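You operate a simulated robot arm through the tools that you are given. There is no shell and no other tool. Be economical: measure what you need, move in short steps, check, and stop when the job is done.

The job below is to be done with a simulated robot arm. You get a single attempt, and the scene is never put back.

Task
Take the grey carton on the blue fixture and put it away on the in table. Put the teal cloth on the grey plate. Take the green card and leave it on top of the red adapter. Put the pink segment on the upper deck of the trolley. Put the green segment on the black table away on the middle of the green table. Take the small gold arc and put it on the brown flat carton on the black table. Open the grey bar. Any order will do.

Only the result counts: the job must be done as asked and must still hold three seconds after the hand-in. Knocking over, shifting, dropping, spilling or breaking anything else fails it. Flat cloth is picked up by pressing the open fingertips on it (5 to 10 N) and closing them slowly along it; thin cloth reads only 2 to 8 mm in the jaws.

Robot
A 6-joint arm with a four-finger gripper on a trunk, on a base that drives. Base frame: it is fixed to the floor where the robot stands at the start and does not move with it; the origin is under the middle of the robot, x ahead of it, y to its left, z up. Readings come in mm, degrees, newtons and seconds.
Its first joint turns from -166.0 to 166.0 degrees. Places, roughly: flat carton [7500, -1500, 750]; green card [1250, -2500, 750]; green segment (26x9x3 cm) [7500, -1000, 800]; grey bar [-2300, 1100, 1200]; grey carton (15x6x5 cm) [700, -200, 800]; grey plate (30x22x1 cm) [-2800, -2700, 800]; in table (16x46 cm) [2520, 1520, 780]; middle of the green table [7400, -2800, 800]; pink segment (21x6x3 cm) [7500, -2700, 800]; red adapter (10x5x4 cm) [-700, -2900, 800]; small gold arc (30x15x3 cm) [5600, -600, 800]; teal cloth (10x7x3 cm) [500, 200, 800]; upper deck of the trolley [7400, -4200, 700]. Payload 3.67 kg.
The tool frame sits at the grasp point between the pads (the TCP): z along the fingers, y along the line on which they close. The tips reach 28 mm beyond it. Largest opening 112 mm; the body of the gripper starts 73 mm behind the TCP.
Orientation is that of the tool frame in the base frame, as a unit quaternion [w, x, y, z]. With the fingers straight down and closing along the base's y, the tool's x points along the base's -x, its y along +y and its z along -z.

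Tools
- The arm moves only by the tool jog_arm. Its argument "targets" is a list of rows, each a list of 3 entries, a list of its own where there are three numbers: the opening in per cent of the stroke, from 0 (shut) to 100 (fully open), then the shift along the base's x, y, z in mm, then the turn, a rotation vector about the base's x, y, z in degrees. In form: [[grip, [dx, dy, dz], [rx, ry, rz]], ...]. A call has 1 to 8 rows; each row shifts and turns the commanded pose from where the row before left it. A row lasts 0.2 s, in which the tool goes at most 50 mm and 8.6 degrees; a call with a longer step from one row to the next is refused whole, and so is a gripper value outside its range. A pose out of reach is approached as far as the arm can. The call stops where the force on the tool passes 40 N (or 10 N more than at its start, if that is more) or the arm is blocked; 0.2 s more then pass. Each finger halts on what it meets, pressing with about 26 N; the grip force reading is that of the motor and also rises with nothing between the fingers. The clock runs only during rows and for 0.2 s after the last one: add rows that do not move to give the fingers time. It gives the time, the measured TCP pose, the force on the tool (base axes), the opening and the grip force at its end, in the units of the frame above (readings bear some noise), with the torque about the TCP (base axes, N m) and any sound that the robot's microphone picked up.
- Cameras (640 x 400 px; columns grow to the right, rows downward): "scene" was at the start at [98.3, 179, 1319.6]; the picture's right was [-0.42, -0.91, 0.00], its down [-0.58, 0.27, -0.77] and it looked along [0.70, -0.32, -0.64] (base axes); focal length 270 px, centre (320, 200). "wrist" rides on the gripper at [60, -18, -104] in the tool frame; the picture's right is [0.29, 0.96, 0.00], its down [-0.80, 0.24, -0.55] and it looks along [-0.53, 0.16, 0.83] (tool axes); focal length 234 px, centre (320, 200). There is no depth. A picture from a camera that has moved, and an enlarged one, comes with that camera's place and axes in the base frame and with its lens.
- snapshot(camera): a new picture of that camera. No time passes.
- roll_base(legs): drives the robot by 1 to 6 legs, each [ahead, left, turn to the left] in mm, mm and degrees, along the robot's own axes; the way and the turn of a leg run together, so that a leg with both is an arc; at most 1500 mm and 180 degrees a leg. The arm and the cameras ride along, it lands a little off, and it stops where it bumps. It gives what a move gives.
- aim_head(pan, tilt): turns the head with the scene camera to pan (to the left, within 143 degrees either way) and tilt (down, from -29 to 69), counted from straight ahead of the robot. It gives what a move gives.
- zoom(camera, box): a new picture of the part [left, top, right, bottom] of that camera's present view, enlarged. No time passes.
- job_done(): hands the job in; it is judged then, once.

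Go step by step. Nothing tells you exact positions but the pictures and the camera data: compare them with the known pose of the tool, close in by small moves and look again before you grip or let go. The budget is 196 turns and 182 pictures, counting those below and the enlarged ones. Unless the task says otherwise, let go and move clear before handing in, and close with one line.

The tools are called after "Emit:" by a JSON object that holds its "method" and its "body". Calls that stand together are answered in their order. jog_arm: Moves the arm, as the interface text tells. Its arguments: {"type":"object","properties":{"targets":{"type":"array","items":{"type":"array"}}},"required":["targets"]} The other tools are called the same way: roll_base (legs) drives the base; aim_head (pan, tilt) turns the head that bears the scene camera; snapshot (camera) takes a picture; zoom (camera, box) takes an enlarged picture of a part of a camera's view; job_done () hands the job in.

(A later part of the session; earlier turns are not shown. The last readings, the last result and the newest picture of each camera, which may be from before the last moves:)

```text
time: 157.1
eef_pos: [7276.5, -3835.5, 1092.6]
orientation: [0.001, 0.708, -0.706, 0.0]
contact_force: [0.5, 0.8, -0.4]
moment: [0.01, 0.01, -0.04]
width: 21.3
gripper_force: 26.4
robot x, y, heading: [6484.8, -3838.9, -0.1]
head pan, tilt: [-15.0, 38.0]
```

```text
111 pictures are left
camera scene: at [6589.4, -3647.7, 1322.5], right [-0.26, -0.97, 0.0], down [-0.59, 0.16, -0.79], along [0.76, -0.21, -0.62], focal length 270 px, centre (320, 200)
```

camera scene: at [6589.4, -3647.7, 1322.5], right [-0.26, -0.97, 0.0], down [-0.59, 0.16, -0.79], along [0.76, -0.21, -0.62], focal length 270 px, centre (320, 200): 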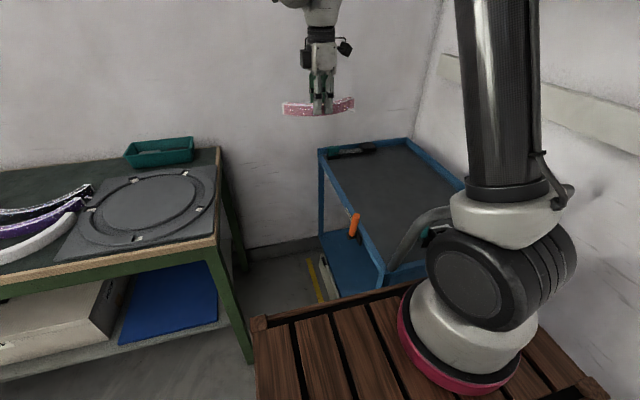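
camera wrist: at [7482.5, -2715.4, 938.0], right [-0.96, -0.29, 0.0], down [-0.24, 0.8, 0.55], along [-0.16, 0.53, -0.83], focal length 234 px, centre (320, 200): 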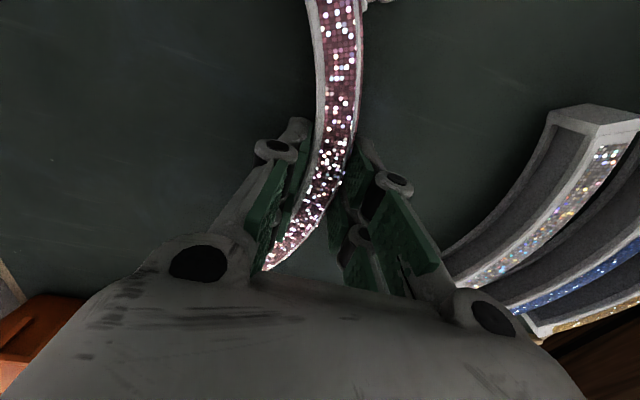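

The trolley's black deck spans about x 7000–7720, y -3960 to -4470 at z≈700, with a tool on the far left. I'll bring the segment over (7265, -4135), clear of the handle.

Emit:
{"method": "jog_arm", "body": {"targets": [[8, [-2, -49, 0], [0, 0, 0]], [8, [-2, -49, 0], [0, 0, 0]], [8, [-2, -49, 0], [0, 0, 0]], [8, [-2, -49, 0], [0, 0, 0]], [8, [-2, -49, 0], [0, 0, 0]], [8, [0, -49, 0], [0, 0, 0]], [8, [0, 0, -40], [0, 0, 0]], [8, [0, 0, -40], [0, 0, 0]]]}}

Emit:
{"method": "snapshot", "body": {"camera": "scene"}}

Emit:
{"method": "snapshot", "body": {"camera": "wrist"}}

```text
time: 158.9
eef_pos: [7268.6, -4132.8, 1013.2]
orientation: [0.0, 0.708, -0.706, 0.001]
contact_force: [-0.4, 0.5, -0.4]
moment: [-0.04, -0.01, -0.02]
width: 21.3
gripper_force: 26.2
robot x, y, heading: [6486.3, -3839.7, 0.2]
head pan, tilt: [-15.0, 38.0]
```

```text
110 pictures are left
camera scene: at [6589.1, -3647.6, 1322.5], right [-0.26, -0.97, 0.0], down [-0.59, 0.16, -0.79], along [0.76, -0.21, -0.62], focal length 270 px, centre (320, 200)
```

scene: 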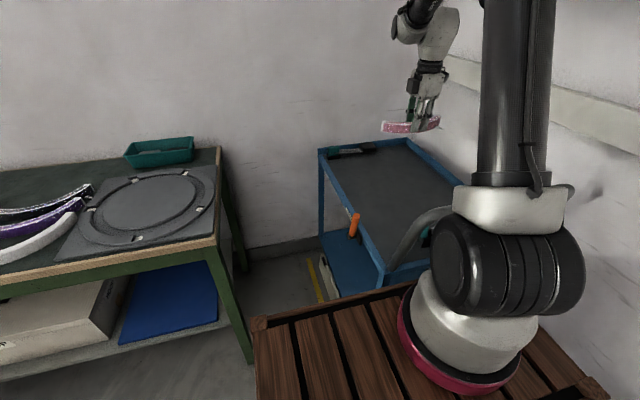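

```text
109 pictures are left
camera wrist: at [7286.6, -4191.2, 1116.1], right [-0.96, -0.29, 0.0], down [-0.24, 0.8, 0.55], along [-0.16, 0.53, -0.83], focal length 234 px, centre (320, 200)
```

wrist: 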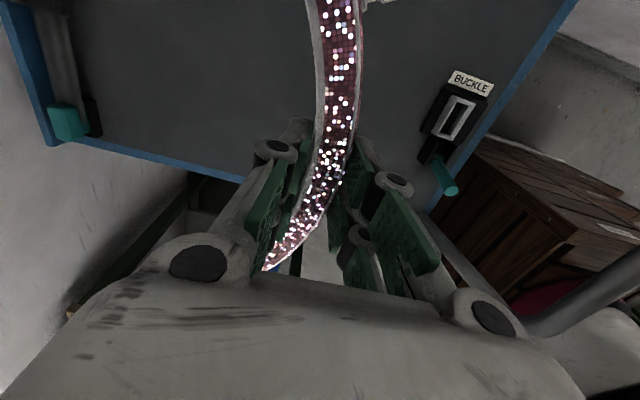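

The deck under the segment is empty (a "BUCKLE" item lies at x≈7045, clear). Descending in stages with a check.

Emit:
{"method": "jog_arm", "body": {"targets": [[8, [5, -20, -35], [0, 0, 0]], [8, [0, 0, -40], [0, 0, 0]], [8, [0, 0, -40], [0, 0, 0]], [8, [0, 0, -40], [0, 0, 0]], [8, [0, 0, -40], [0, 0, 0]], [8, [0, 0, 0], [0, 0, 0]]]}}

Emit:
{"method": "snapshot", "body": {"camera": "scene"}}

Emit:
{"method": "snapshot", "body": {"camera": "wrist"}}

```text
time: 160.3
eef_pos: [7270.6, -4150.9, 817.3]
orientation: [0.0, 0.708, -0.706, 0.0]
contact_force: [-0.6, 0.3, 0.5]
moment: [0.0, 0.03, -0.02]
width: 21.4
gripper_force: 25.3
robot x, y, heading: [6484.2, -3839.8, -0.0]
head pan, tilt: [-15.0, 38.0]
```

```text
108 pictures are left
camera scene: at [6589.4, -3647.7, 1322.5], right [-0.26, -0.97, 0.0], down [-0.59, 0.16, -0.79], along [0.76, -0.21, -0.62], focal length 270 px, centre (320, 200)
```

scene: 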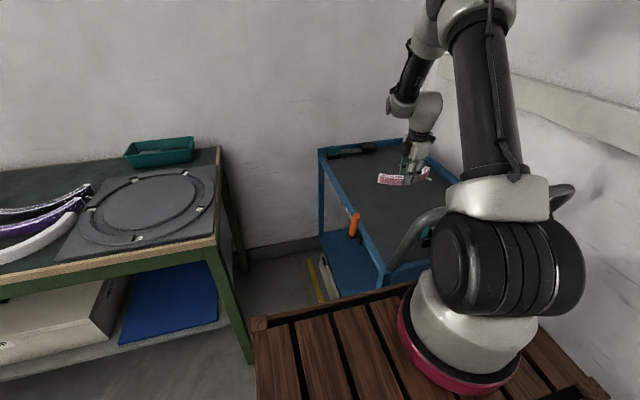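

```text
107 pictures are left
camera wrist: at [7289.2, -4209.1, 920.7], right [-0.96, -0.29, 0.0], down [-0.24, 0.8, 0.55], along [-0.16, 0.53, -0.83], focal length 234 px, centre (320, 200)
```

wrist: 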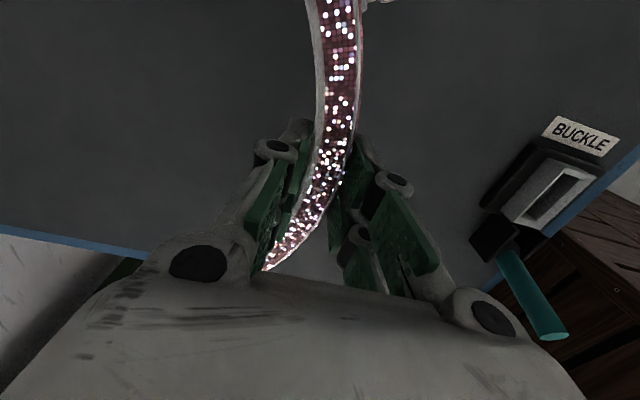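

Still clear all round. Lowering further until it touches.

Emit:
{"method": "jog_arm", "body": {"targets": [[8, [0, 0, -25], [0, 0, 0]], [8, [0, 0, -12], [0, 0, 0]], [8, [0, 0, -8], [0, 0, 0]], [8, [0, 0, -5], [0, 0, 0]], [8, [0, 0, -5], [0, 0, 0]], [8, [0, 0, -4], [0, 0, 0]], [8, [0, 0, 0], [0, 0, 0]]]}}

Emit:
{"method": "zoom", "body": {"camera": "scene", "box": [350, 120, 480, 220]}}

```text
time: 161.9
eef_pos: [7270.4, -4149.9, 757.4]
orientation: [0.001, 0.709, -0.706, 0.0]
contact_force: [0.6, -0.8, -1.7]
moment: [-0.01, 0.01, 0.03]
width: 21.3
gripper_force: 26.3
robot x, y, heading: [6487.4, -3838.6, -0.0]
head pan, tilt: [-15.0, 38.0]
```

```text
4.00 times, centred on (415, 170) of scene
camera zoom: at [6589.4, -3647.7, 1322.5], right [-0.26, -0.97, 0.0], down [-0.59, 0.16, -0.79], along [0.76, -0.21, -0.62], focal length 1078 px, centre (-60, 320)
```

zoom: 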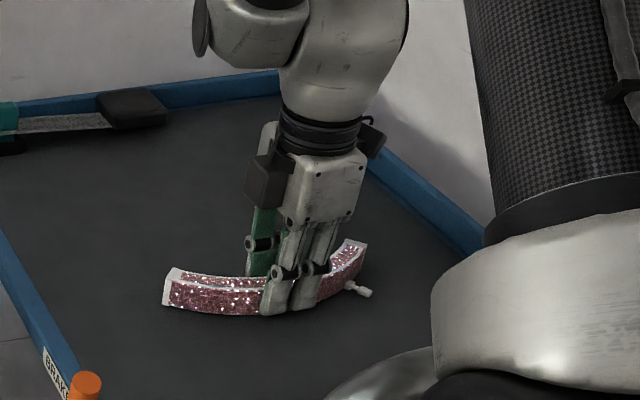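

Emit:
{"method": "jog_arm", "body": {"targets": [[8, [0, 0, -5], [0, 0, 0]], [8, [0, 0, -4], [0, 0, 0]], [8, [0, 0, -4], [0, 0, 0]], [8, [0, 0, -3], [0, 0, 0]], [8, [0, 0, 0], [0, 0, 0]]]}}

```text
time: 162.8
eef_pos: [7271.2, -4151.6, 747.8]
orientation: [0.0, 0.709, -0.705, 0.001]
contact_force: [-7.8, 4.0, 20.0]
moment: [0.31, 0.36, 0.06]
width: 20.6
gripper_force: 26.5
robot x, y, heading: [6488.6, -3836.2, 0.2]
head pan, tilt: [-15.0, 38.0]
stopped in row 4: the force on the tool passed its limit at 48 N (the readings are from after the stop); the commanded pose is now the measured one
```

It is down on the deck. I'll relieve slightly, open and rise.

Emit:
{"method": "jog_arm", "body": {"targets": [[8, [0, 0, 1], [0, 0, 0]], [20, [0, 0, 1], [0, 0, 0]], [38, [0, 0, 0], [0, 0, 0]], [45, [0, 0, 10], [0, 0, 0]], [50, [0, 0, 35], [0, 0, 0]], [50, [0, 0, 45], [0, 0, 0]], [50, [0, 0, 45], [0, 0, 0]], [50, [0, 0, 45], [0, 0, 0]]]}}

Emit:
{"method": "zoom", "body": {"camera": "scene", "box": [310, 100, 480, 230]}}

```text
time: 164.6
eef_pos: [7271.0, -4153.8, 928.2]
orientation: [0.001, 0.709, -0.705, 0.0]
contact_force: [0.2, 0.7, -0.1]
moment: [0.03, 0.07, -0.02]
width: 55.9
gripper_force: 0.0
robot x, y, heading: [6482.9, -3843.1, -0.2]
head pan, tilt: [-15.0, 38.0]
```

```text
3.08 times, centred on (395, 165) of scene
camera zoom: at [6589.8, -3647.8, 1322.5], right [-0.26, -0.97, 0.0], down [-0.59, 0.16, -0.79], along [0.76, -0.2, -0.62], focal length 830 px, centre (89, 308)
```

zoom: 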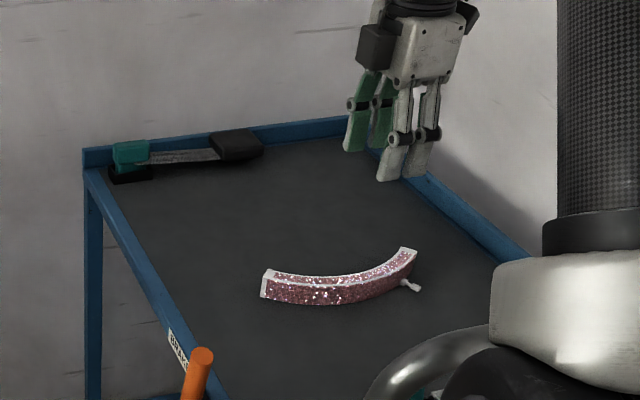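

Pink is placed. Raising, swinging back to the front, and returning north to the black table for the green segment.

Emit:
{"method": "jog_arm", "body": {"targets": [[60, [0, 0, 45], [0, 0, 0]], [60, [0, 0, 45], [0, 0, 0]], [60, [-2, 48, 45], [0, 0, 0]], [60, [-2, 49, 0], [0, 0, 0]], [60, [-2, 49, 0], [0, 0, 0]], [60, [-2, 49, 0], [0, 0, 0]], [60, [-2, 49, 0], [0, 0, 0]], [60, [-2, 49, 0], [0, 0, 0]]]}}

Emit:
{"method": "roll_base", "body": {"legs": [[0, 1400, 0], [0, 1380, 0]]}}

Emit:
{"method": "aim_head", "body": {"pan": 0, "tilt": 38}}

Emit:
{"method": "snapshot", "body": {"camera": "scene"}}

```text
refused: row 3 steps farther than a row can; nothing moved
```

```text
time: 175.3
eef_pos: [7301.9, -2091.1, 939.8]
orientation: [0.003, -0.661, 0.75, -0.012]
contact_force: [-0.6, -0.1, -0.5]
moment: [0.01, -0.04, 0.0]
width: 55.9
gripper_force: 0.0
robot x, y, heading: [6557.7, -1679.8, -6.6]
head pan, tilt: [-15.0, 38.0]
stopped in leg 2: the robot was blocked; the commanded pose is now the measured one
```

```text
time: 176.1
eef_pos: [7302.1, -2091.7, 939.6]
orientation: [0.005, -0.661, 0.75, -0.013]
contact_force: [0.1, -0.4, -0.7]
moment: [-0.01, 0.0, -0.02]
width: 56.2
gripper_force: 0.0
robot x, y, heading: [6559.0, -1681.2, -6.6]
head pan, tilt: [0.0, 38.0]
```

```text
104 pictures are left
camera scene: at [6688.7, -1479.2, 1322.6], right [-0.12, -0.99, 0.0], down [-0.61, 0.07, -0.79], along [0.78, -0.09, -0.62], focal length 270 px, centre (320, 200)
```

scene: 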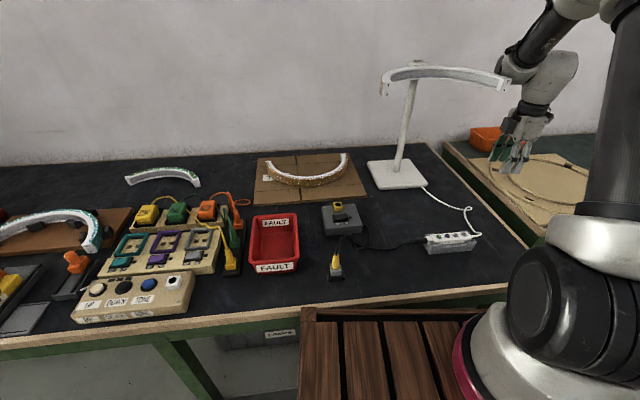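

The arm raise was refused because a row was too long, yet the base drove on with the arm low, and it was stopped with the wrist against the desk lamp's head. I must check whether the lamp shifted, so I'll zoom in on it.

Emit:
{"method": "zoom", "body": {"camera": "scene", "box": [250, 140, 450, 220]}}

Emit:
{"method": "zoom", "body": {"camera": "scene", "box": [360, 30, 600, 200]}}

```text
3.20 times, centred on (350, 180) of scene
camera zoom: at [6688.7, -1479.2, 1322.6], right [-0.12, -0.99, 0.0], down [-0.61, 0.07, -0.79], along [0.78, -0.09, -0.62], focal length 863 px, centre (224, 264)
```

zoom: 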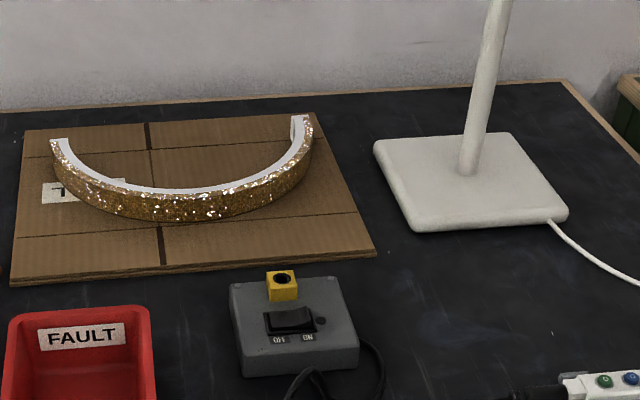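

```text
2.35 times, centred on (480, 115) of scene
camera zoom: at [6688.7, -1479.2, 1322.6], right [-0.12, -0.99, 0.0], down [-0.61, 0.07, -0.79], along [0.78, -0.09, -0.62], focal length 634 px, centre (-56, 400)
```

zoom: 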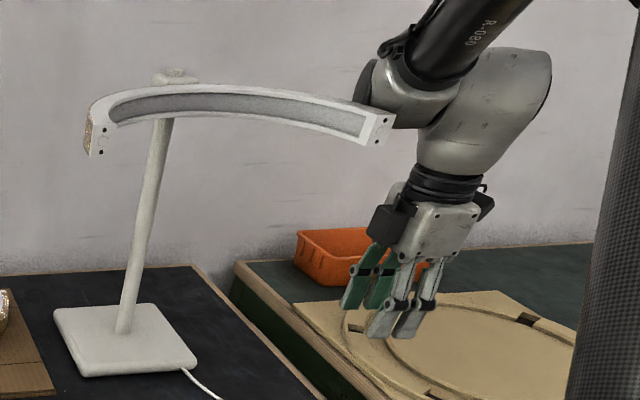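

The lamp's base is where it was relative to the carton (within a few mm) and it stands upright, so it held and the robot yielded. I'll back straight away from it to the right and rear.

Emit:
{"method": "roll_base", "body": {"legs": [[0, -120, 0], [-150, -30, 0]]}}

Emit:
{"method": "zoom", "body": {"camera": "scene", "box": [280, 30, 600, 230]}}

```text
time: 178.3
eef_pos: [7139.7, -2222.4, 938.2]
orientation: [0.004, -0.661, 0.75, -0.011]
contact_force: [-0.1, -0.5, 0.1]
moment: [0.03, -0.04, -0.02]
width: 55.4
gripper_force: 0.0
robot x, y, heading: [6397.1, -1805.5, -6.5]
head pan, tilt: [0.0, 38.0]
```

```text
2.00 times, centred on (440, 130) of scene
camera zoom: at [6524.8, -1610.8, 1322.5], right [-0.12, -0.99, 0.0], down [-0.61, 0.07, -0.79], along [0.78, -0.09, -0.62], focal length 539 px, centre (80, 340)
```

zoom: 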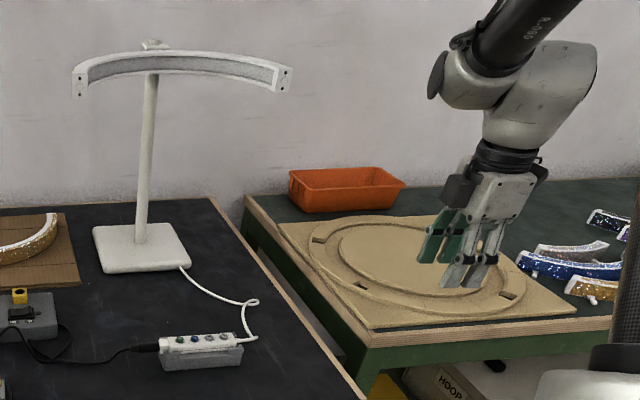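

Lamp unaffected. I'll straighten the base, retreat a bit more, then raise and re-centre the arm well clear of the lamp.

Emit:
{"method": "roll_base", "body": {"legs": [[-100, 0, 6.5]]}}

Emit:
{"method": "jog_arm", "body": {"targets": [[56, [-20, 0, 40], [0.6, 1.2, 0]], [56, [-20, 0, 40], [0, 0, 0]], [56, [-20, 0, 40], [0, 0, 0]], [56, [-10, 35, 20], [0, 0, 0]], [56, [0, 45, 10], [0, 0, 0]], [56, [0, 45, 0], [0, 0, 0]], [56, [0, 45, 0], [0, 0, 0]], [56, [0, 45, 0], [0, 0, 0]]]}}

```text
time: 179.4
eef_pos: [7078.8, -2132.6, 938.7]
orientation: [0.004, -0.701, 0.713, -0.012]
contact_force: [-0.7, -1.3, 0.7]
moment: [-0.01, -0.02, -0.02]
width: 55.9
gripper_force: 0.0
robot x, y, heading: [6295.6, -1804.2, -0.0]
head pan, tilt: [0.0, 38.0]
```

```text
time: 181.2
eef_pos: [7009.1, -1917.7, 1089.1]
orientation: [0.0, -0.701, 0.713, -0.001]
contact_force: [0.3, 0.5, -0.4]
moment: [0.01, 0.0, 0.03]
width: 62.8
gripper_force: 0.0
robot x, y, heading: [6293.8, -1806.6, -0.4]
head pan, tilt: [0.0, 38.0]
```

The arm is raised and near centre. Driving left to y≈-1040 and then in toward the green segment.

Emit:
{"method": "roll_base", "body": {"legs": [[0, 790, 0.4], [250, 0, 0]]}}

Emit:
{"method": "snapshot", "body": {"camera": "scene"}}

Emit:
{"method": "snapshot", "body": {"camera": "wrist"}}

```text
time: 186.9
eef_pos: [7261.1, -1118.1, 1089.4]
orientation: [0.0, 0.707, -0.707, 0.0]
contact_force: [0.1, 0.6, 0.7]
moment: [0.0, 0.03, -0.01]
width: 62.7
gripper_force: 0.1
robot x, y, heading: [6541.6, -1014.2, 1.0]
head pan, tilt: [0.0, 38.0]
```

```text
100 pictures are left
camera scene: at [6649.0, -800.9, 1322.5], right [0.01, -1.0, 0.0], down [-0.62, -0.01, -0.79], along [0.79, 0.01, -0.62], focal length 270 px, centre (320, 200)
```

scene: 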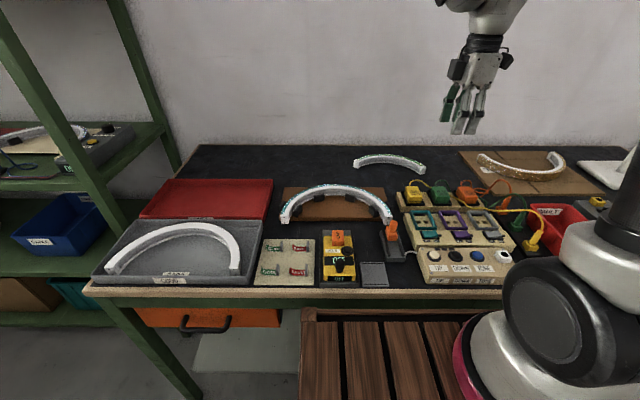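

```text
99 pictures are left
camera wrist: at [7279.4, -1176.3, 1192.2], right [-0.96, -0.29, 0.0], down [-0.24, 0.8, 0.55], along [-0.16, 0.53, -0.83], focal length 234 px, centre (320, 200)
```

wrist: 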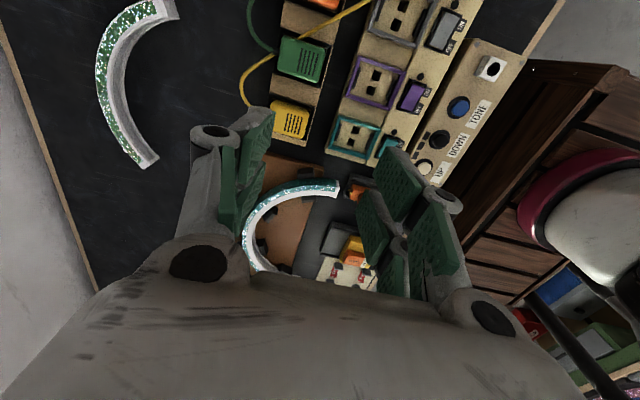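

The green segment's apex is near (7556, -1052), hollow side toward me, with the grip line turned about -11°. It's at the edge of reach, so I'll edge the base 30 mm nearer (as close as I stood before) and move over it.

Emit:
{"method": "roll_base", "body": {"legs": [[35, -30, -1]]}}

Emit:
{"method": "jog_arm", "body": {"targets": [[65, [44, 15, 0], [0, 0, -3.6]], [65, [44, 15, 0], [0, 0, -3.6]], [65, [44, 15, 0], [0, 0, -3.6]], [65, [44, 15, -15], [0, 0, 0]], [65, [44, 15, -15], [0, 0, 0]], [65, [40, 15, -20], [0, 0, 0]], [65, [0, 0, 0], [0, 0, 0]]]}}

Emit:
{"method": "snapshot", "body": {"camera": "wrist"}}

```text
time: 187.8
eef_pos: [7294.4, -1161.1, 1089.4]
orientation: [0.001, -0.7, 0.714, 0.0]
contact_force: [0.7, -0.4, -0.4]
moment: [0.0, 0.0, 0.01]
width: 62.7
gripper_force: 0.1
robot x, y, heading: [6578.9, -1045.6, -0.6]
head pan, tilt: [0.0, 38.0]
```

```text
time: 189.4
eef_pos: [7553.7, -1069.6, 1038.4]
orientation: [0.001, -0.629, 0.777, -0.002]
contact_force: [-0.7, 0.2, 0.6]
moment: [-0.01, 0.02, 0.02]
width: 72.7
gripper_force: 0.0
robot x, y, heading: [6577.9, -1045.2, -0.7]
head pan, tilt: [0.0, 38.0]
```

```text
98 pictures are left
camera wrist: at [7558.9, -1131.7, 1141.9], right [-1.0, -0.08, 0.0], down [-0.07, 0.83, 0.55], along [-0.05, 0.55, -0.83], focal length 234 px, centre (320, 200)
```

wrist: 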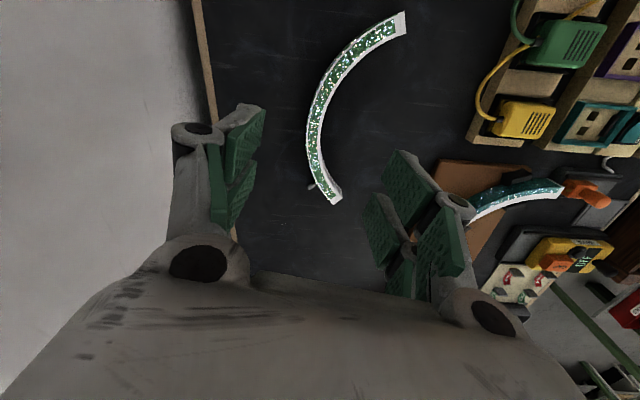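

The apex is at about (7556, -1057) and the fingers are aligned to the grip line. Descending in steps.

Emit:
{"method": "jog_arm", "body": {"targets": [[65, [2, 12, -40], [0, 0, 0]], [65, [0, 0, -45], [0, 0, 0]], [60, [0, 0, -45], [0, 0, 0]], [60, [0, 0, 0], [0, 0, 0]]]}}

Emit:
{"method": "snapshot", "body": {"camera": "wrist"}}

Emit:
{"method": "zoom", "body": {"camera": "scene", "box": [330, 90, 490, 190]}}

```text
time: 190.4
eef_pos: [7554.5, -1059.4, 909.0]
orientation: [0.002, -0.631, 0.776, -0.001]
contact_force: [-0.4, -0.1, -0.4]
moment: [0.0, -0.05, -0.02]
width: 67.5
gripper_force: 0.1
robot x, y, heading: [6577.4, -1046.0, -0.5]
head pan, tilt: [0.0, 38.0]
```

```text
97 pictures are left
camera wrist: at [7560.9, -1120.7, 1011.9], right [-1.0, -0.09, 0.0], down [-0.07, 0.83, 0.55], along [-0.05, 0.55, -0.83], focal length 234 px, centre (320, 200)
```

wrist: 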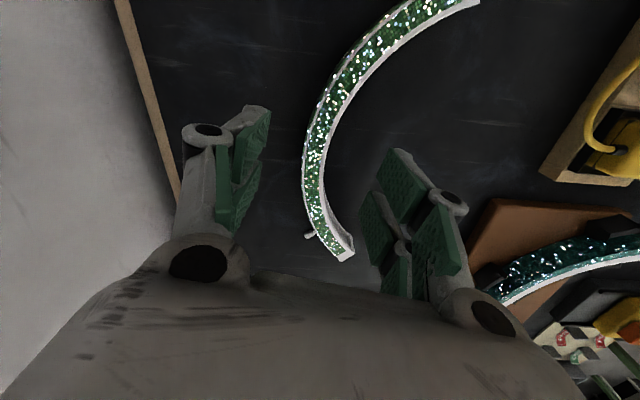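

```text
4.00 times, centred on (410, 140) of scene
camera zoom: at [6688.5, -833.3, 1322.5], right [-0.01, -1.0, 0.0], down [-0.62, 0.01, -0.79], along [0.79, -0.01, -0.62], focal length 1078 px, centre (-40, 440)
```

zoom: 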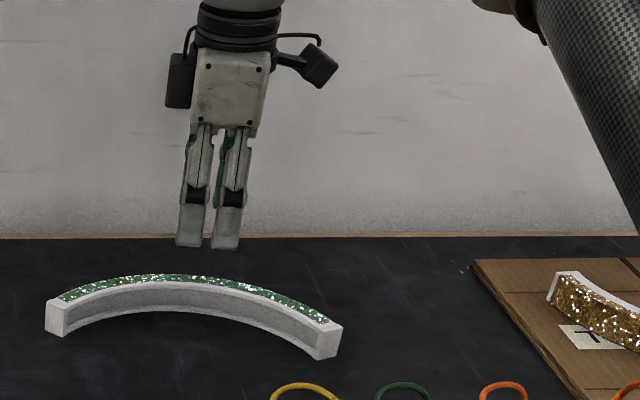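

The band is right between the fingers. Lowering to about z 836 and closing.

Emit:
{"method": "jog_arm", "body": {"targets": [[60, [0, 4, -40], [0, 0, 0]], [60, [0, 0, -25], [0, 0, 0]], [60, [0, 0, -6], [0, 0, 0]], [50, [0, 0, 0], [0, 0, 0]]]}}

Emit:
{"method": "zoom", "body": {"camera": "scene", "box": [330, 90, 490, 190]}}

```text
time: 191.4
eef_pos: [7558.3, -1054.9, 837.2]
orientation: [0.001, -0.63, 0.777, 0.0]
contact_force: [0.2, 0.7, -0.2]
moment: [0.03, 0.01, -0.05]
width: 55.8
gripper_force: 0.0
robot x, y, heading: [6580.7, -1049.3, -0.8]
head pan, tilt: [0.0, 38.0]
```

```text
4.00 times, centred on (410, 140) of scene
camera zoom: at [6688.5, -833.3, 1322.5], right [-0.01, -1.0, 0.0], down [-0.62, 0.01, -0.79], along [0.79, -0.01, -0.62], focal length 1078 px, centre (-40, 440)
```

zoom: 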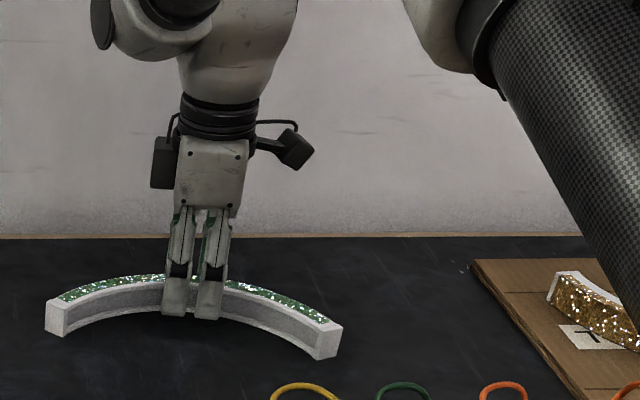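

Emit:
{"method": "jog_arm", "body": {"targets": [[40, [0, 0, 0], [0, 0, 0]], [32, [0, 0, 0], [0, 0, 0]], [24, [0, 0, 0], [0, 0, 0]], [16, [0, 0, 0], [0, 0, 0]], [8, [0, 0, 0], [0, 0, 0]], [8, [0, 0, 0], [0, 0, 0]], [8, [0, 0, 10], [0, 0, 0]], [8, [0, 0, 20], [0, 0, 0]]]}}

Emit:
{"method": "zoom", "body": {"camera": "scene", "box": [330, 90, 490, 190]}}

```text
time: 193.2
eef_pos: [7557.3, -1054.6, 870.0]
orientation: [0.0, -0.631, 0.776, -0.001]
contact_force: [-1.1, -0.9, -2.3]
moment: [-0.02, -0.02, 0.01]
width: 23.3
gripper_force: 26.0
robot x, y, heading: [6576.9, -1048.1, -0.5]
head pan, tilt: [0.0, 38.0]
```

```text
4.00 times, centred on (410, 140) of scene
camera zoom: at [6688.7, -833.3, 1322.5], right [-0.01, -1.0, 0.0], down [-0.62, 0.01, -0.79], along [0.79, -0.01, -0.62], focal length 1078 px, centre (-40, 440)
```

zoom: 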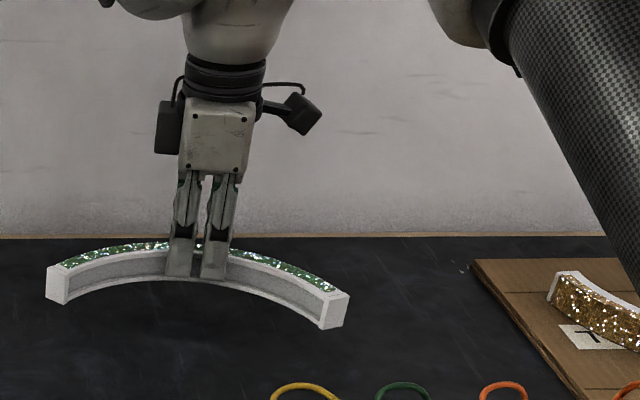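

Green is held and level. I'll lift it, draw it in toward the robot, then back off so it passes well clear of the lamp.

Emit:
{"method": "jog_arm", "body": {"targets": [[8, [0, 0, 45], [0, 0, 0]], [8, [0, 0, 45], [0, 0, 0]], [8, [0, 0, 45], [0, 0, 0]], [8, [-25, 0, 40], [0, 0, 0]], [8, [-40, 0, 28], [0, 0, 0]], [8, [-48, 0, 10], [0, 0, 0]], [8, [-48, 0, 10], [0, 0, 0]], [8, [-48, 0, 0], [0, 0, 0]]]}}

Emit:
{"method": "jog_arm", "body": {"targets": [[8, [-40, 0, 0], [0, 0, 0]], [8, [-40, 0, 0], [0, 0, 0]], [8, [0, 0, 0], [0, 0, 0]]]}}

Emit:
{"method": "snapshot", "body": {"camera": "scene"}}

```text
time: 195.0
eef_pos: [7349.5, -1054.7, 1091.0]
orientation: [-0.001, -0.631, 0.776, 0.0]
contact_force: [1.0, -0.9, -2.0]
moment: [-0.01, 0.01, -0.02]
width: 23.3
gripper_force: 26.8
robot x, y, heading: [6574.6, -1044.9, -0.4]
head pan, tilt: [0.0, 38.0]
```

```text
time: 195.8
eef_pos: [7267.1, -1054.0, 1091.4]
orientation: [-0.001, -0.63, 0.776, 0.0]
contact_force: [0.0, 0.5, -1.4]
moment: [0.01, 0.0, 0.02]
width: 23.3
gripper_force: 25.7
robot x, y, heading: [6578.5, -1047.3, -0.5]
head pan, tilt: [0.0, 38.0]
```

```text
93 pictures are left
camera scene: at [6688.7, -833.3, 1322.5], right [-0.01, -1.0, 0.0], down [-0.62, 0.01, -0.79], along [0.79, -0.01, -0.62], focal length 270 px, centre (320, 200)
```

scene: 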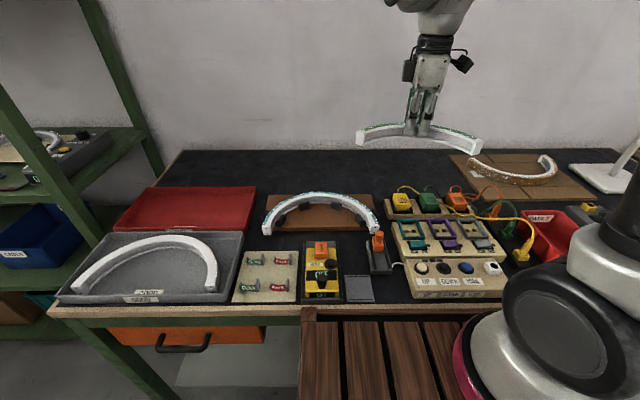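

Green is secure. Backing off and sliding south to the green table, keeping the segment at x≈7060.

Emit:
{"method": "roll_base", "body": {"legs": [[-210, 0, 0.4], [0, -1400, 0]]}}

Emit:
{"method": "roll_base", "body": {"legs": [[0, -150, 0], [250, 0, 0]]}}

Emit:
{"method": "aim_head", "body": {"pan": -10, "tilt": 38}}

Emit:
{"method": "snapshot", "body": {"camera": "scene"}}

```text
time: 204.0
eef_pos: [7067.4, -2439.0, 1092.1]
orientation: [0.0, -0.637, 0.771, -0.001]
contact_force: [-0.1, 0.0, -1.3]
moment: [-0.01, -0.05, -0.02]
width: 23.3
gripper_force: 26.3
robot x, y, heading: [6377.5, -2446.1, 0.6]
head pan, tilt: [0.0, 38.0]
```

```text
time: 206.8
eef_pos: [7317.5, -2582.7, 1092.8]
orientation: [0.0, -0.638, 0.77, -0.001]
contact_force: [0.2, 0.1, -1.9]
moment: [-0.02, -0.04, -0.04]
width: 23.2
gripper_force: 26.2
robot x, y, heading: [6628.4, -2586.6, 0.4]
head pan, tilt: [0.0, 38.0]
```

```text
time: 207.5
eef_pos: [7316.7, -2583.6, 1092.0]
orientation: [0.0, -0.637, 0.77, -0.001]
contact_force: [0.1, -0.3, -1.8]
moment: [-0.01, -0.03, 0.02]
width: 23.6
gripper_force: 26.1
robot x, y, heading: [6627.9, -2589.0, 0.6]
head pan, tilt: [-10.0, 38.0]
```

```text
92 pictures are left
camera scene: at [6732.2, -2387.5, 1322.5], right [-0.16, -0.99, 0.0], down [-0.61, 0.1, -0.79], along [0.78, -0.13, -0.62], focal length 270 px, centre (320, 200)
```

scene: 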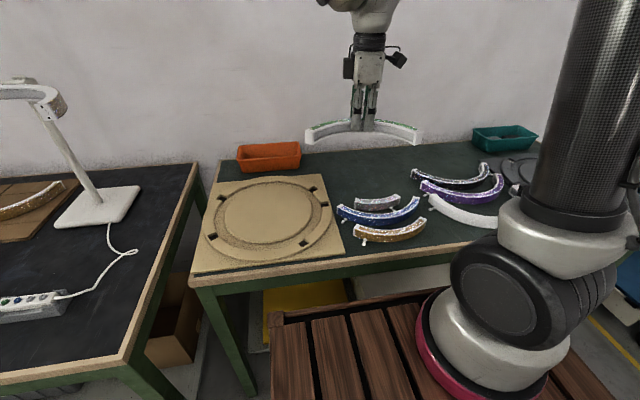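

There's free table behind the silver arc and left of the black one, close to the table's middle. I'll set the green segment there with its apex near (7548, -2746), turned about +13° so its south end clears the black arc.

Emit:
{"method": "roll_base", "body": {"legs": [[60, -100, -0.5]]}}

Emit:
{"method": "snapshot", "body": {"camera": "wrist"}}

Emit:
{"method": "zoom", "body": {"camera": "scene", "box": [310, 120, 550, 260]}}

```text
time: 208.7
eef_pos: [7378.3, -2686.8, 1091.7]
orientation: [0.0, -0.634, 0.773, -0.001]
contact_force: [0.2, 0.1, -1.1]
moment: [0.0, 0.01, -0.04]
width: 23.3
gripper_force: 26.0
robot x, y, heading: [6689.4, -2690.5, 0.1]
head pan, tilt: [-10.0, 38.0]
```

```text
91 pictures are left
camera wrist: at [7384.1, -2749.1, 1194.6], right [-1.0, -0.1, 0.0], down [-0.08, 0.83, 0.55], along [-0.05, 0.55, -0.83], focal length 234 px, centre (320, 200)
```

wrist: 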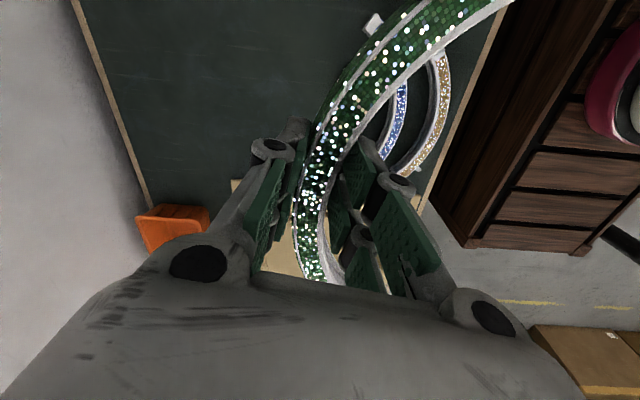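

```text
2.67 times, centred on (430, 190) of scene
camera zoom: at [6794.8, -2488.7, 1322.5], right [-0.17, -0.99, 0.0], down [-0.61, 0.1, -0.79], along [0.78, -0.13, -0.62], focal length 719 px, centre (27, 227)
```

zoom: 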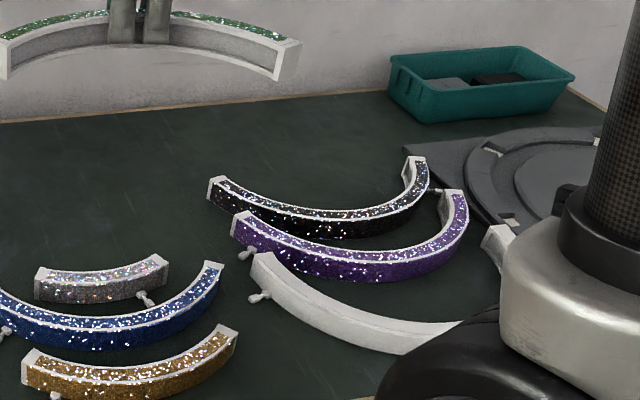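

The free area is confirmed: black's left end at (7469, -2833), silver's back at x≈7350. Moving over the spot.

Emit:
{"method": "jog_arm", "body": {"targets": [[8, [42, -15, 0], [0, 0, 8.3]], [8, [42, -15, 0], [0, 0, 8.3]], [8, [42, -15, 0], [0, 0, 8.3]], [8, [44, -14, 0], [0, 0, 0]], [8, [0, 0, -45], [0, 0, 0]], [8, [0, 0, -45], [0, 0, 0]], [8, [0, 0, -45], [0, 0, 0]], [8, [0, 0, 0], [0, 0, 0]]]}}

Emit:
{"method": "snapshot", "body": {"camera": "wrist"}}

Emit:
{"method": "zoom", "body": {"camera": "scene", "box": [310, 100, 550, 240]}}

```text
time: 210.5
eef_pos: [7546.7, -2745.9, 958.3]
orientation: [0.001, 0.786, -0.618, 0.001]
contact_force: [1.0, 0.5, -1.5]
moment: [0.0, -0.02, -0.03]
width: 23.4
gripper_force: 25.9
robot x, y, heading: [6689.1, -2689.2, 0.1]
head pan, tilt: [-10.0, 38.0]
```

```text
89 pictures are left
camera wrist: at [7578.6, -2799.5, 1061.4], right [-0.86, -0.51, 0.0], down [-0.42, 0.72, 0.55], along [-0.28, 0.48, -0.83], focal length 234 px, centre (320, 200)
```

wrist: 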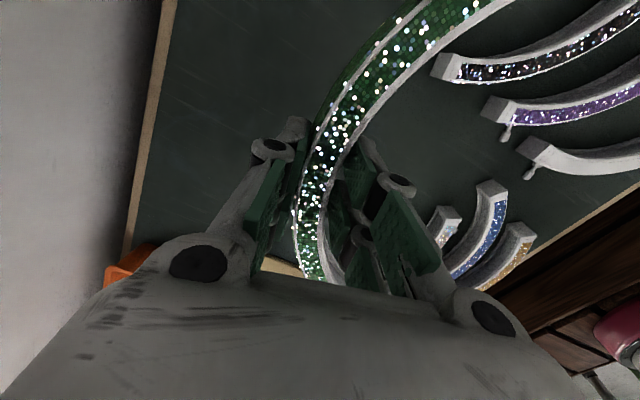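

```text
2.67 times, centred on (430, 170) of scene
camera zoom: at [6794.8, -2488.7, 1322.5], right [-0.17, -0.99, 0.0], down [-0.61, 0.1, -0.79], along [0.78, -0.13, -0.62], focal length 719 px, centre (27, 280)
```

zoom: 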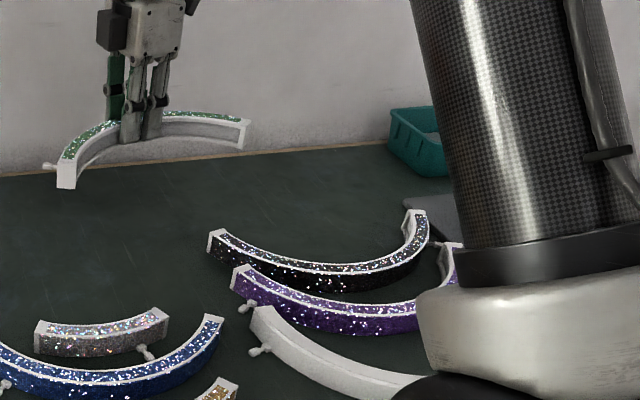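

Clearances look good (south end about 40 mm behind the black arc). Lowering to the table.

Emit:
{"method": "jog_arm", "body": {"targets": [[8, [0, 0, -45], [0, 0, 0]], [8, [0, 0, -45], [0, 0, 0]], [8, [0, 0, -15], [0, 0, 0]], [8, [0, 0, -6], [0, 0, 0]], [8, [0, 0, -4], [0, 0, 0]], [8, [0, 0, -4], [0, 0, 0]], [8, [0, 0, -3], [0, 0, 0]], [8, [0, 0, 0], [0, 0, 0]]]}}

Emit:
{"method": "zoom", "body": {"camera": "scene", "box": [310, 100, 550, 240]}}

```text
time: 212.3
eef_pos: [7547.0, -2746.9, 836.8]
orientation: [-0.001, 0.786, -0.618, 0.002]
contact_force: [-5.7, 3.1, 23.8]
moment: [0.04, 0.14, -0.09]
width: 23.4
gripper_force: 25.9
robot x, y, heading: [6686.6, -2686.2, 0.2]
head pan, tilt: [-10.0, 38.0]
```

```text
2.67 times, centred on (430, 170) of scene
camera zoom: at [6793.7, -2488.5, 1322.6], right [-0.17, -0.99, 0.0], down [-0.61, 0.1, -0.79], along [0.78, -0.13, -0.62], focal length 719 px, centre (27, 280)
```

zoom: 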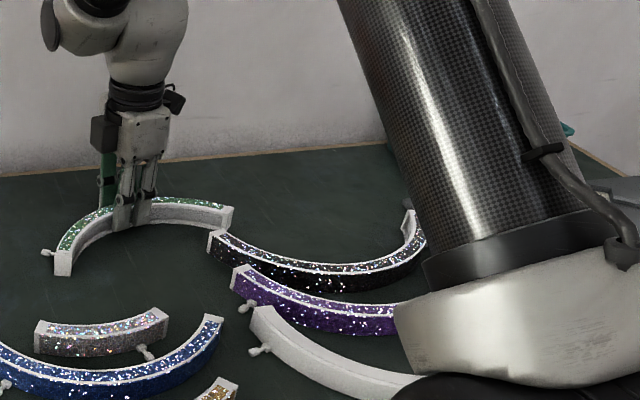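

It's seated on the table, clear of the black arc. Releasing and rising.

Emit:
{"method": "jog_arm", "body": {"targets": [[8, [0, 0, 1], [0, 0, 0]], [22, [0, 0, 1], [0, 0, 0]], [38, [0, 0, 0], [0, 0, 0]], [45, [0, 0, 10], [0, 0, 0]], [50, [0, 0, 35], [0, 0, 0]], [50, [0, 0, 45], [0, 0, 0]], [50, [-10, 0, 45], [0, 0, 0]], [50, [-20, 0, 45], [0, 0, 0]]]}}

Emit:
{"method": "zoom", "body": {"camera": "scene", "box": [310, 100, 550, 240]}}

```text
time: 214.1
eef_pos: [7518.5, -2748.2, 1016.6]
orientation: [0.0, 0.786, -0.618, 0.0]
contact_force: [0.1, -0.4, -0.8]
moment: [0.0, 0.04, 0.0]
width: 55.7
gripper_force: 0.2
robot x, y, heading: [6688.4, -2690.0, 0.2]
head pan, tilt: [-10.0, 38.0]
```

```text
2.67 times, centred on (430, 170) of scene
camera zoom: at [6795.3, -2488.6, 1322.4], right [-0.17, -0.99, 0.0], down [-0.61, 0.1, -0.79], along [0.78, -0.13, -0.62], focal length 719 px, centre (27, 280)
```

zoom: 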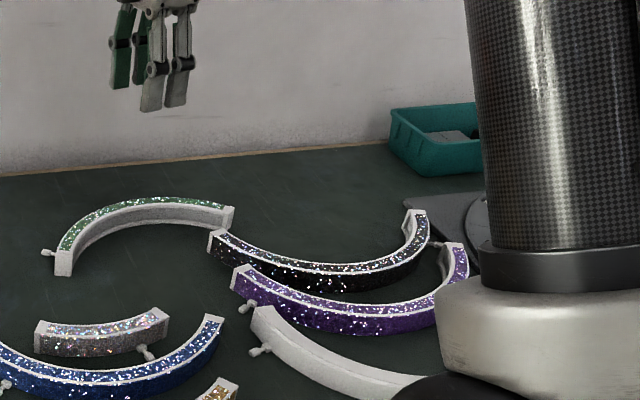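

Green is in place. Now I'll fold the arm in, back out past the lamp at a safe distance, and look west along the south aisle toward the green card.

Emit:
{"method": "jog_arm", "body": {"targets": [[50, [-40, 12, 25], [0, 0, -5]], [50, [-40, 12, 20], [0, 0, -5]], [50, [-40, 12, 20], [0, 0, -5]], [50, [-40, 12, 10], [0, 0, 0]], [50, [-30, 10, 0], [0, 0, 0]]]}}

Emit:
{"method": "roll_base", "body": {"legs": [[-280, 0, 0], [0, 1100, 0], [0, 0, 178]]}}

Emit:
{"method": "aim_head", "body": {"pan": 10, "tilt": 20}}

Emit:
{"method": "snapshot", "body": {"camera": "scene"}}

```text
time: 215.3
eef_pos: [7328.0, -2689.0, 1091.4]
orientation: [-0.001, -0.699, 0.715, 0.0]
contact_force: [0.3, 0.8, -1.2]
moment: [0.0, 0.03, -0.02]
width: 56.3
gripper_force: 0.0
robot x, y, heading: [6687.9, -2693.1, 0.2]
head pan, tilt: [-10.0, 38.0]
```

```text
time: 229.7
eef_pos: [5769.7, -1569.5, 1092.0]
orientation: [-0.002, 0.732, 0.681, 0.0]
contact_force: [-0.7, -0.2, 0.5]
moment: [0.03, 0.0, -0.02]
width: 56.1
gripper_force: 0.0
robot x, y, heading: [6413.1, -1600.4, 177.4]
head pan, tilt: [-10.0, 38.0]
```

```text
time: 230.6
eef_pos: [5769.8, -1568.6, 1090.7]
orientation: [-0.001, 0.732, 0.681, 0.001]
contact_force: [0.0, 0.7, 0.2]
moment: [-0.01, 0.02, 0.02]
width: 55.9
gripper_force: 0.1
robot x, y, heading: [6405.6, -1603.5, 177.1]
head pan, tilt: [10.0, 20.0]
```

```text
85 pictures are left
camera scene: at [6286.7, -1828.0, 1350.8], right [-0.13, 0.99, 0.0], down [0.34, 0.04, -0.94], along [-0.93, -0.12, -0.34], focal length 270 px, centre (320, 200)
```

scene: 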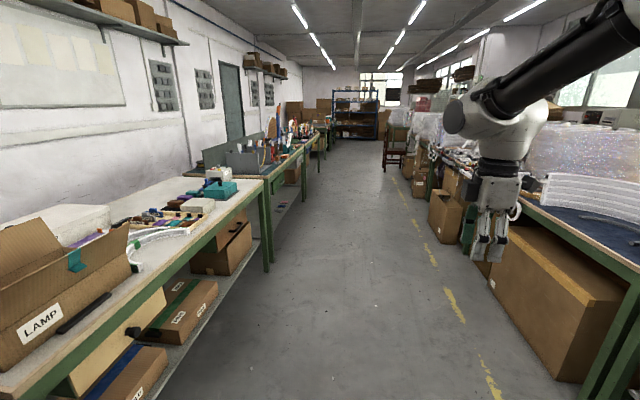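

The south aisle between the benches (y≈-2450) and the table row (y≈-800) is clear. Driving west along y≈-1650.

Emit:
{"method": "roll_base", "body": {"legs": [[0, 0, 2.9], [1450, 0, 0], [1450, 0, 0], [1000, 0, 0]]}}

Emit:
{"method": "aim_head", "body": {"pan": 30, "tilt": 20}}

Emit:
{"method": "snapshot", "body": {"camera": "scene"}}

```text
time: 249.5
eef_pos: [1929.5, -1425.7, 1092.0]
orientation: [-0.001, 0.741, 0.672, 0.0]
contact_force: [0.0, 0.1, 0.5]
moment: [0.01, 0.02, 0.01]
width: 56.3
gripper_force: 0.0
robot x, y, heading: [2565.7, -1471.6, 175.7]
head pan, tilt: [10.0, 20.0]
```

```text
time: 250.4
eef_pos: [1928.7, -1424.4, 1091.7]
orientation: [-0.001, 0.741, 0.672, 0.0]
contact_force: [0.2, -0.3, 0.0]
moment: [0.0, -0.02, -0.03]
width: 56.4
gripper_force: 0.0
robot x, y, heading: [2567.5, -1474.4, 175.9]
head pan, tilt: [30.0, 20.0]
```

```text
84 pictures are left
camera scene: at [2448.5, -1728.0, 1350.9], right [-0.44, 0.9, 0.0], down [0.31, 0.15, -0.94], along [-0.85, -0.41, -0.34], focal length 270 px, centre (320, 200)
```

scene: 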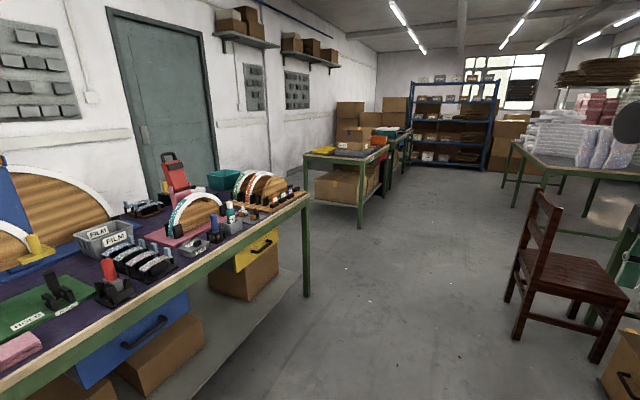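

The bench's end near (1200, -2500) carries many small items. Zooming for the green card and the next table with the red adapter.

Emit:
{"method": "zoom", "body": {"camera": "scene", "box": [120, 140, 330, 270]}}

Emit:
{"method": "zoom", "body": {"camera": "scene", "box": [290, 90, 430, 190]}}

```text
3.05 times, centred on (225, 205) of scene
camera zoom: at [2448.5, -1728.0, 1350.9], right [-0.44, 0.9, 0.0], down [0.31, 0.15, -0.94], along [-0.85, -0.41, -0.34], focal length 822 px, centre (610, 185)
```

zoom: 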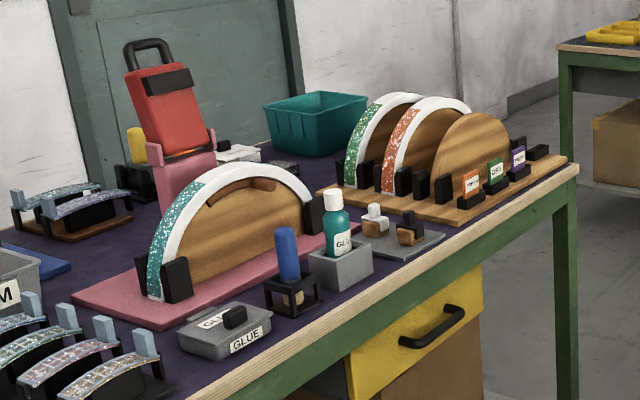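

```text
4.00 times, centred on (360, 140) of scene
camera zoom: at [2448.5, -1728.0, 1350.9], right [-0.44, 0.9, 0.0], down [0.31, 0.15, -0.94], along [-0.85, -0.41, -0.34], focal length 1078 px, centre (160, 440)
```

zoom: 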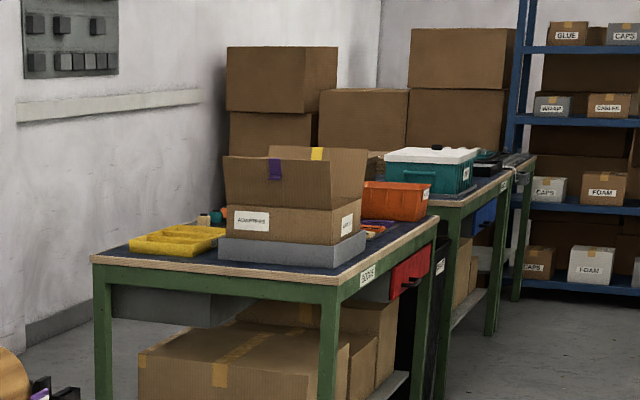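

The green card stands in a slotted holder at the bench's right end near (1180, -2585), between an orange and a purple one. I'll drive over and face it.

Emit:
{"method": "roll_base", "body": {"legs": [[0, 180, 0], [1390, 0, 0], [0, 0, 94]]}}

Emit:
{"method": "aim_head", "body": {"pan": -5, "tilt": 40}}

Emit:
{"method": "snapshot", "body": {"camera": "scene"}}

```text
time: 262.5
eef_pos: [1119.8, -2177.3, 1091.5]
orientation: [-0.001, 0.026, 1.0, -0.001]
contact_force: [0.4, 0.3, -1.1]
moment: [0.01, 0.01, 0.02]
width: 56.0
gripper_force: 0.0
robot x, y, heading: [1139.7, -1542.5, -91.4]
head pan, tilt: [30.0, 20.0]
```

```text
time: 263.5
eef_pos: [1121.0, -2176.5, 1091.2]
orientation: [-0.001, 0.025, 1.0, -0.001]
contact_force: [-0.4, -0.1, 0.8]
moment: [0.01, -0.01, 0.05]
width: 55.9
gripper_force: 0.0
robot x, y, heading: [1142.6, -1539.5, -91.6]
head pan, tilt: [-5.0, 40.0]
```

```text
81 pictures are left
camera scene: at [1347.2, -1648.6, 1319.5], right [-0.99, 0.11, 0.0], down [0.07, 0.64, -0.77], along [-0.09, -0.76, -0.64], focal length 270 px, centre (320, 200)
```

scene: 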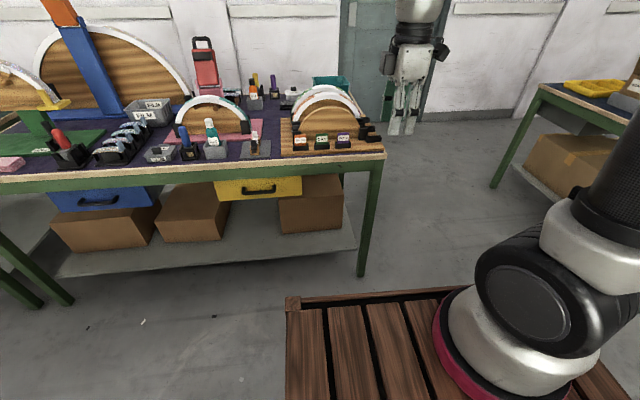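

The green card is at about (1230, -2584) just behind the bench's front edge. Moving the base so it is ~780 mm ahead.

Emit:
{"method": "roll_base", "body": {"legs": [[270, 60, 1.5]]}}

Emit:
{"method": "zoom", "body": {"camera": "scene", "box": [260, 100, 440, 220]}}

Emit:
{"method": "snapshot", "body": {"camera": "wrist"}}

```text
time: 265.4
eef_pos: [1195.7, -2449.3, 1092.9]
orientation: [-0.001, 0.012, 1.0, -0.001]
contact_force: [1.2, 0.0, 0.3]
moment: [0.0, 0.01, 0.02]
width: 56.4
gripper_force: 0.1
robot x, y, heading: [1201.2, -1809.2, -89.8]
head pan, tilt: [-5.0, 40.0]
```

```text
3.33 times, centred on (350, 160) of scene
camera zoom: at [1406.5, -1914.2, 1319.5], right [-1.0, 0.09, 0.0], down [0.06, 0.64, -0.77], along [-0.07, -0.76, -0.64], focal length 899 px, centre (220, 333)
```

zoom: 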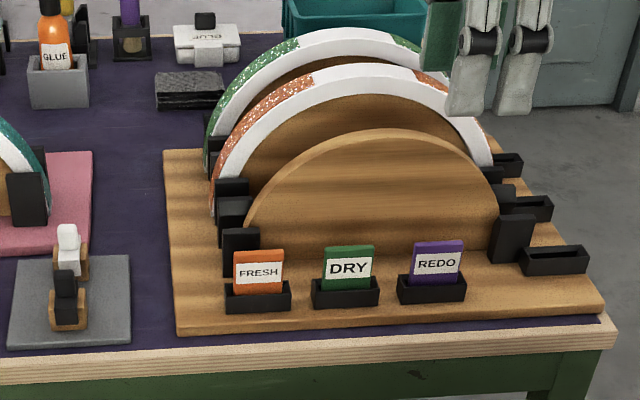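

```text
79 pictures are left
camera wrist: at [1135.2, -2464.0, 1194.3], right [-0.26, 0.96, 0.0], down [0.8, 0.22, 0.55], along [0.53, 0.15, -0.83], focal length 234 px, centre (320, 200)
```

wrist: 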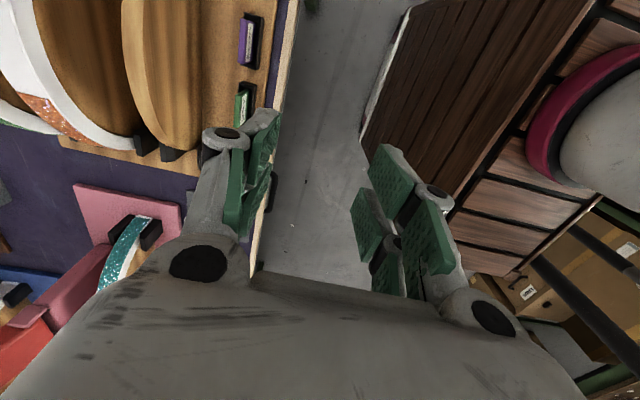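

The "DRY" green card stands with its face toward me, top near z 870 at about (1227, -2548), with a wood disc ~40 mm behind it. I'll narrow the opening and come down in steps with checks.

Emit:
{"method": "jog_arm", "body": {"targets": [[35, [10, -33, -30], [0, 0, 0]], [32, [10, -33, -30], [0, 0, 0]], [32, [11, -33, -30], [0, 0, 0]], [32, [0, 0, -30], [0, 0, 0]], [32, [0, 0, 0], [0, 0, 0]]]}}

Emit:
{"method": "zoom", "body": {"camera": "scene", "box": [280, 100, 400, 190]}}

Emit:
{"method": "snapshot", "body": {"camera": "wrist"}}

```text
time: 266.6
eef_pos: [1223.0, -2547.1, 971.8]
orientation: [-0.001, 0.013, 1.0, 0.0]
contact_force: [-1.2, -1.2, 0.1]
moment: [-0.02, -0.03, 0.01]
width: 36.0
gripper_force: 0.0
robot x, y, heading: [1197.6, -1808.8, -89.9]
head pan, tilt: [-5.0, 40.0]
```

```text
4.44 times, centred on (340, 145) of scene
camera zoom: at [1406.5, -1914.0, 1319.5], right [-1.0, 0.09, 0.0], down [0.06, 0.64, -0.77], along [-0.07, -0.76, -0.64], focal length 1198 px, centre (231, 444)
```

zoom: 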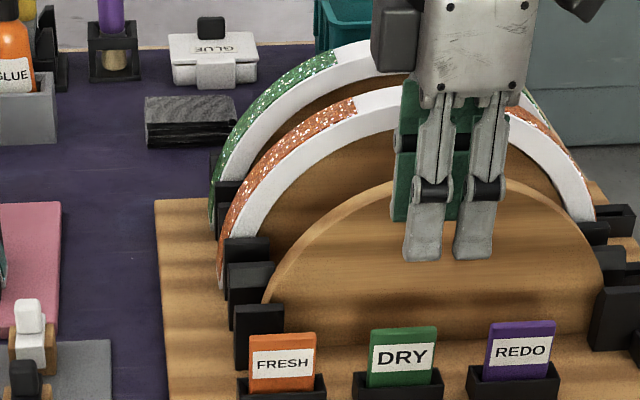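

```text
77 pictures are left
camera wrist: at [1163.0, -2562.9, 1074.6], right [-0.26, 0.96, 0.0], down [0.8, 0.22, 0.55], along [0.53, 0.15, -0.83], focal length 234 px, centre (320, 200)
```

wrist: 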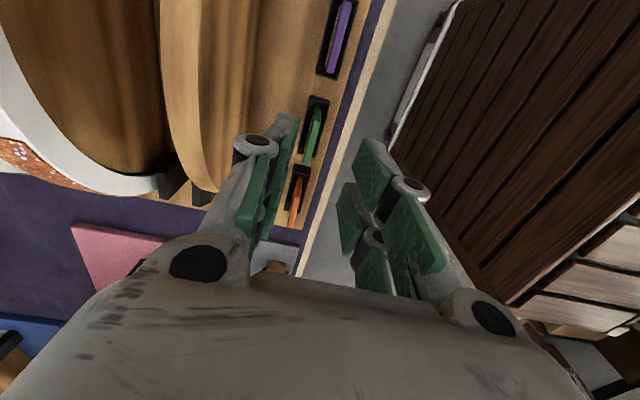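

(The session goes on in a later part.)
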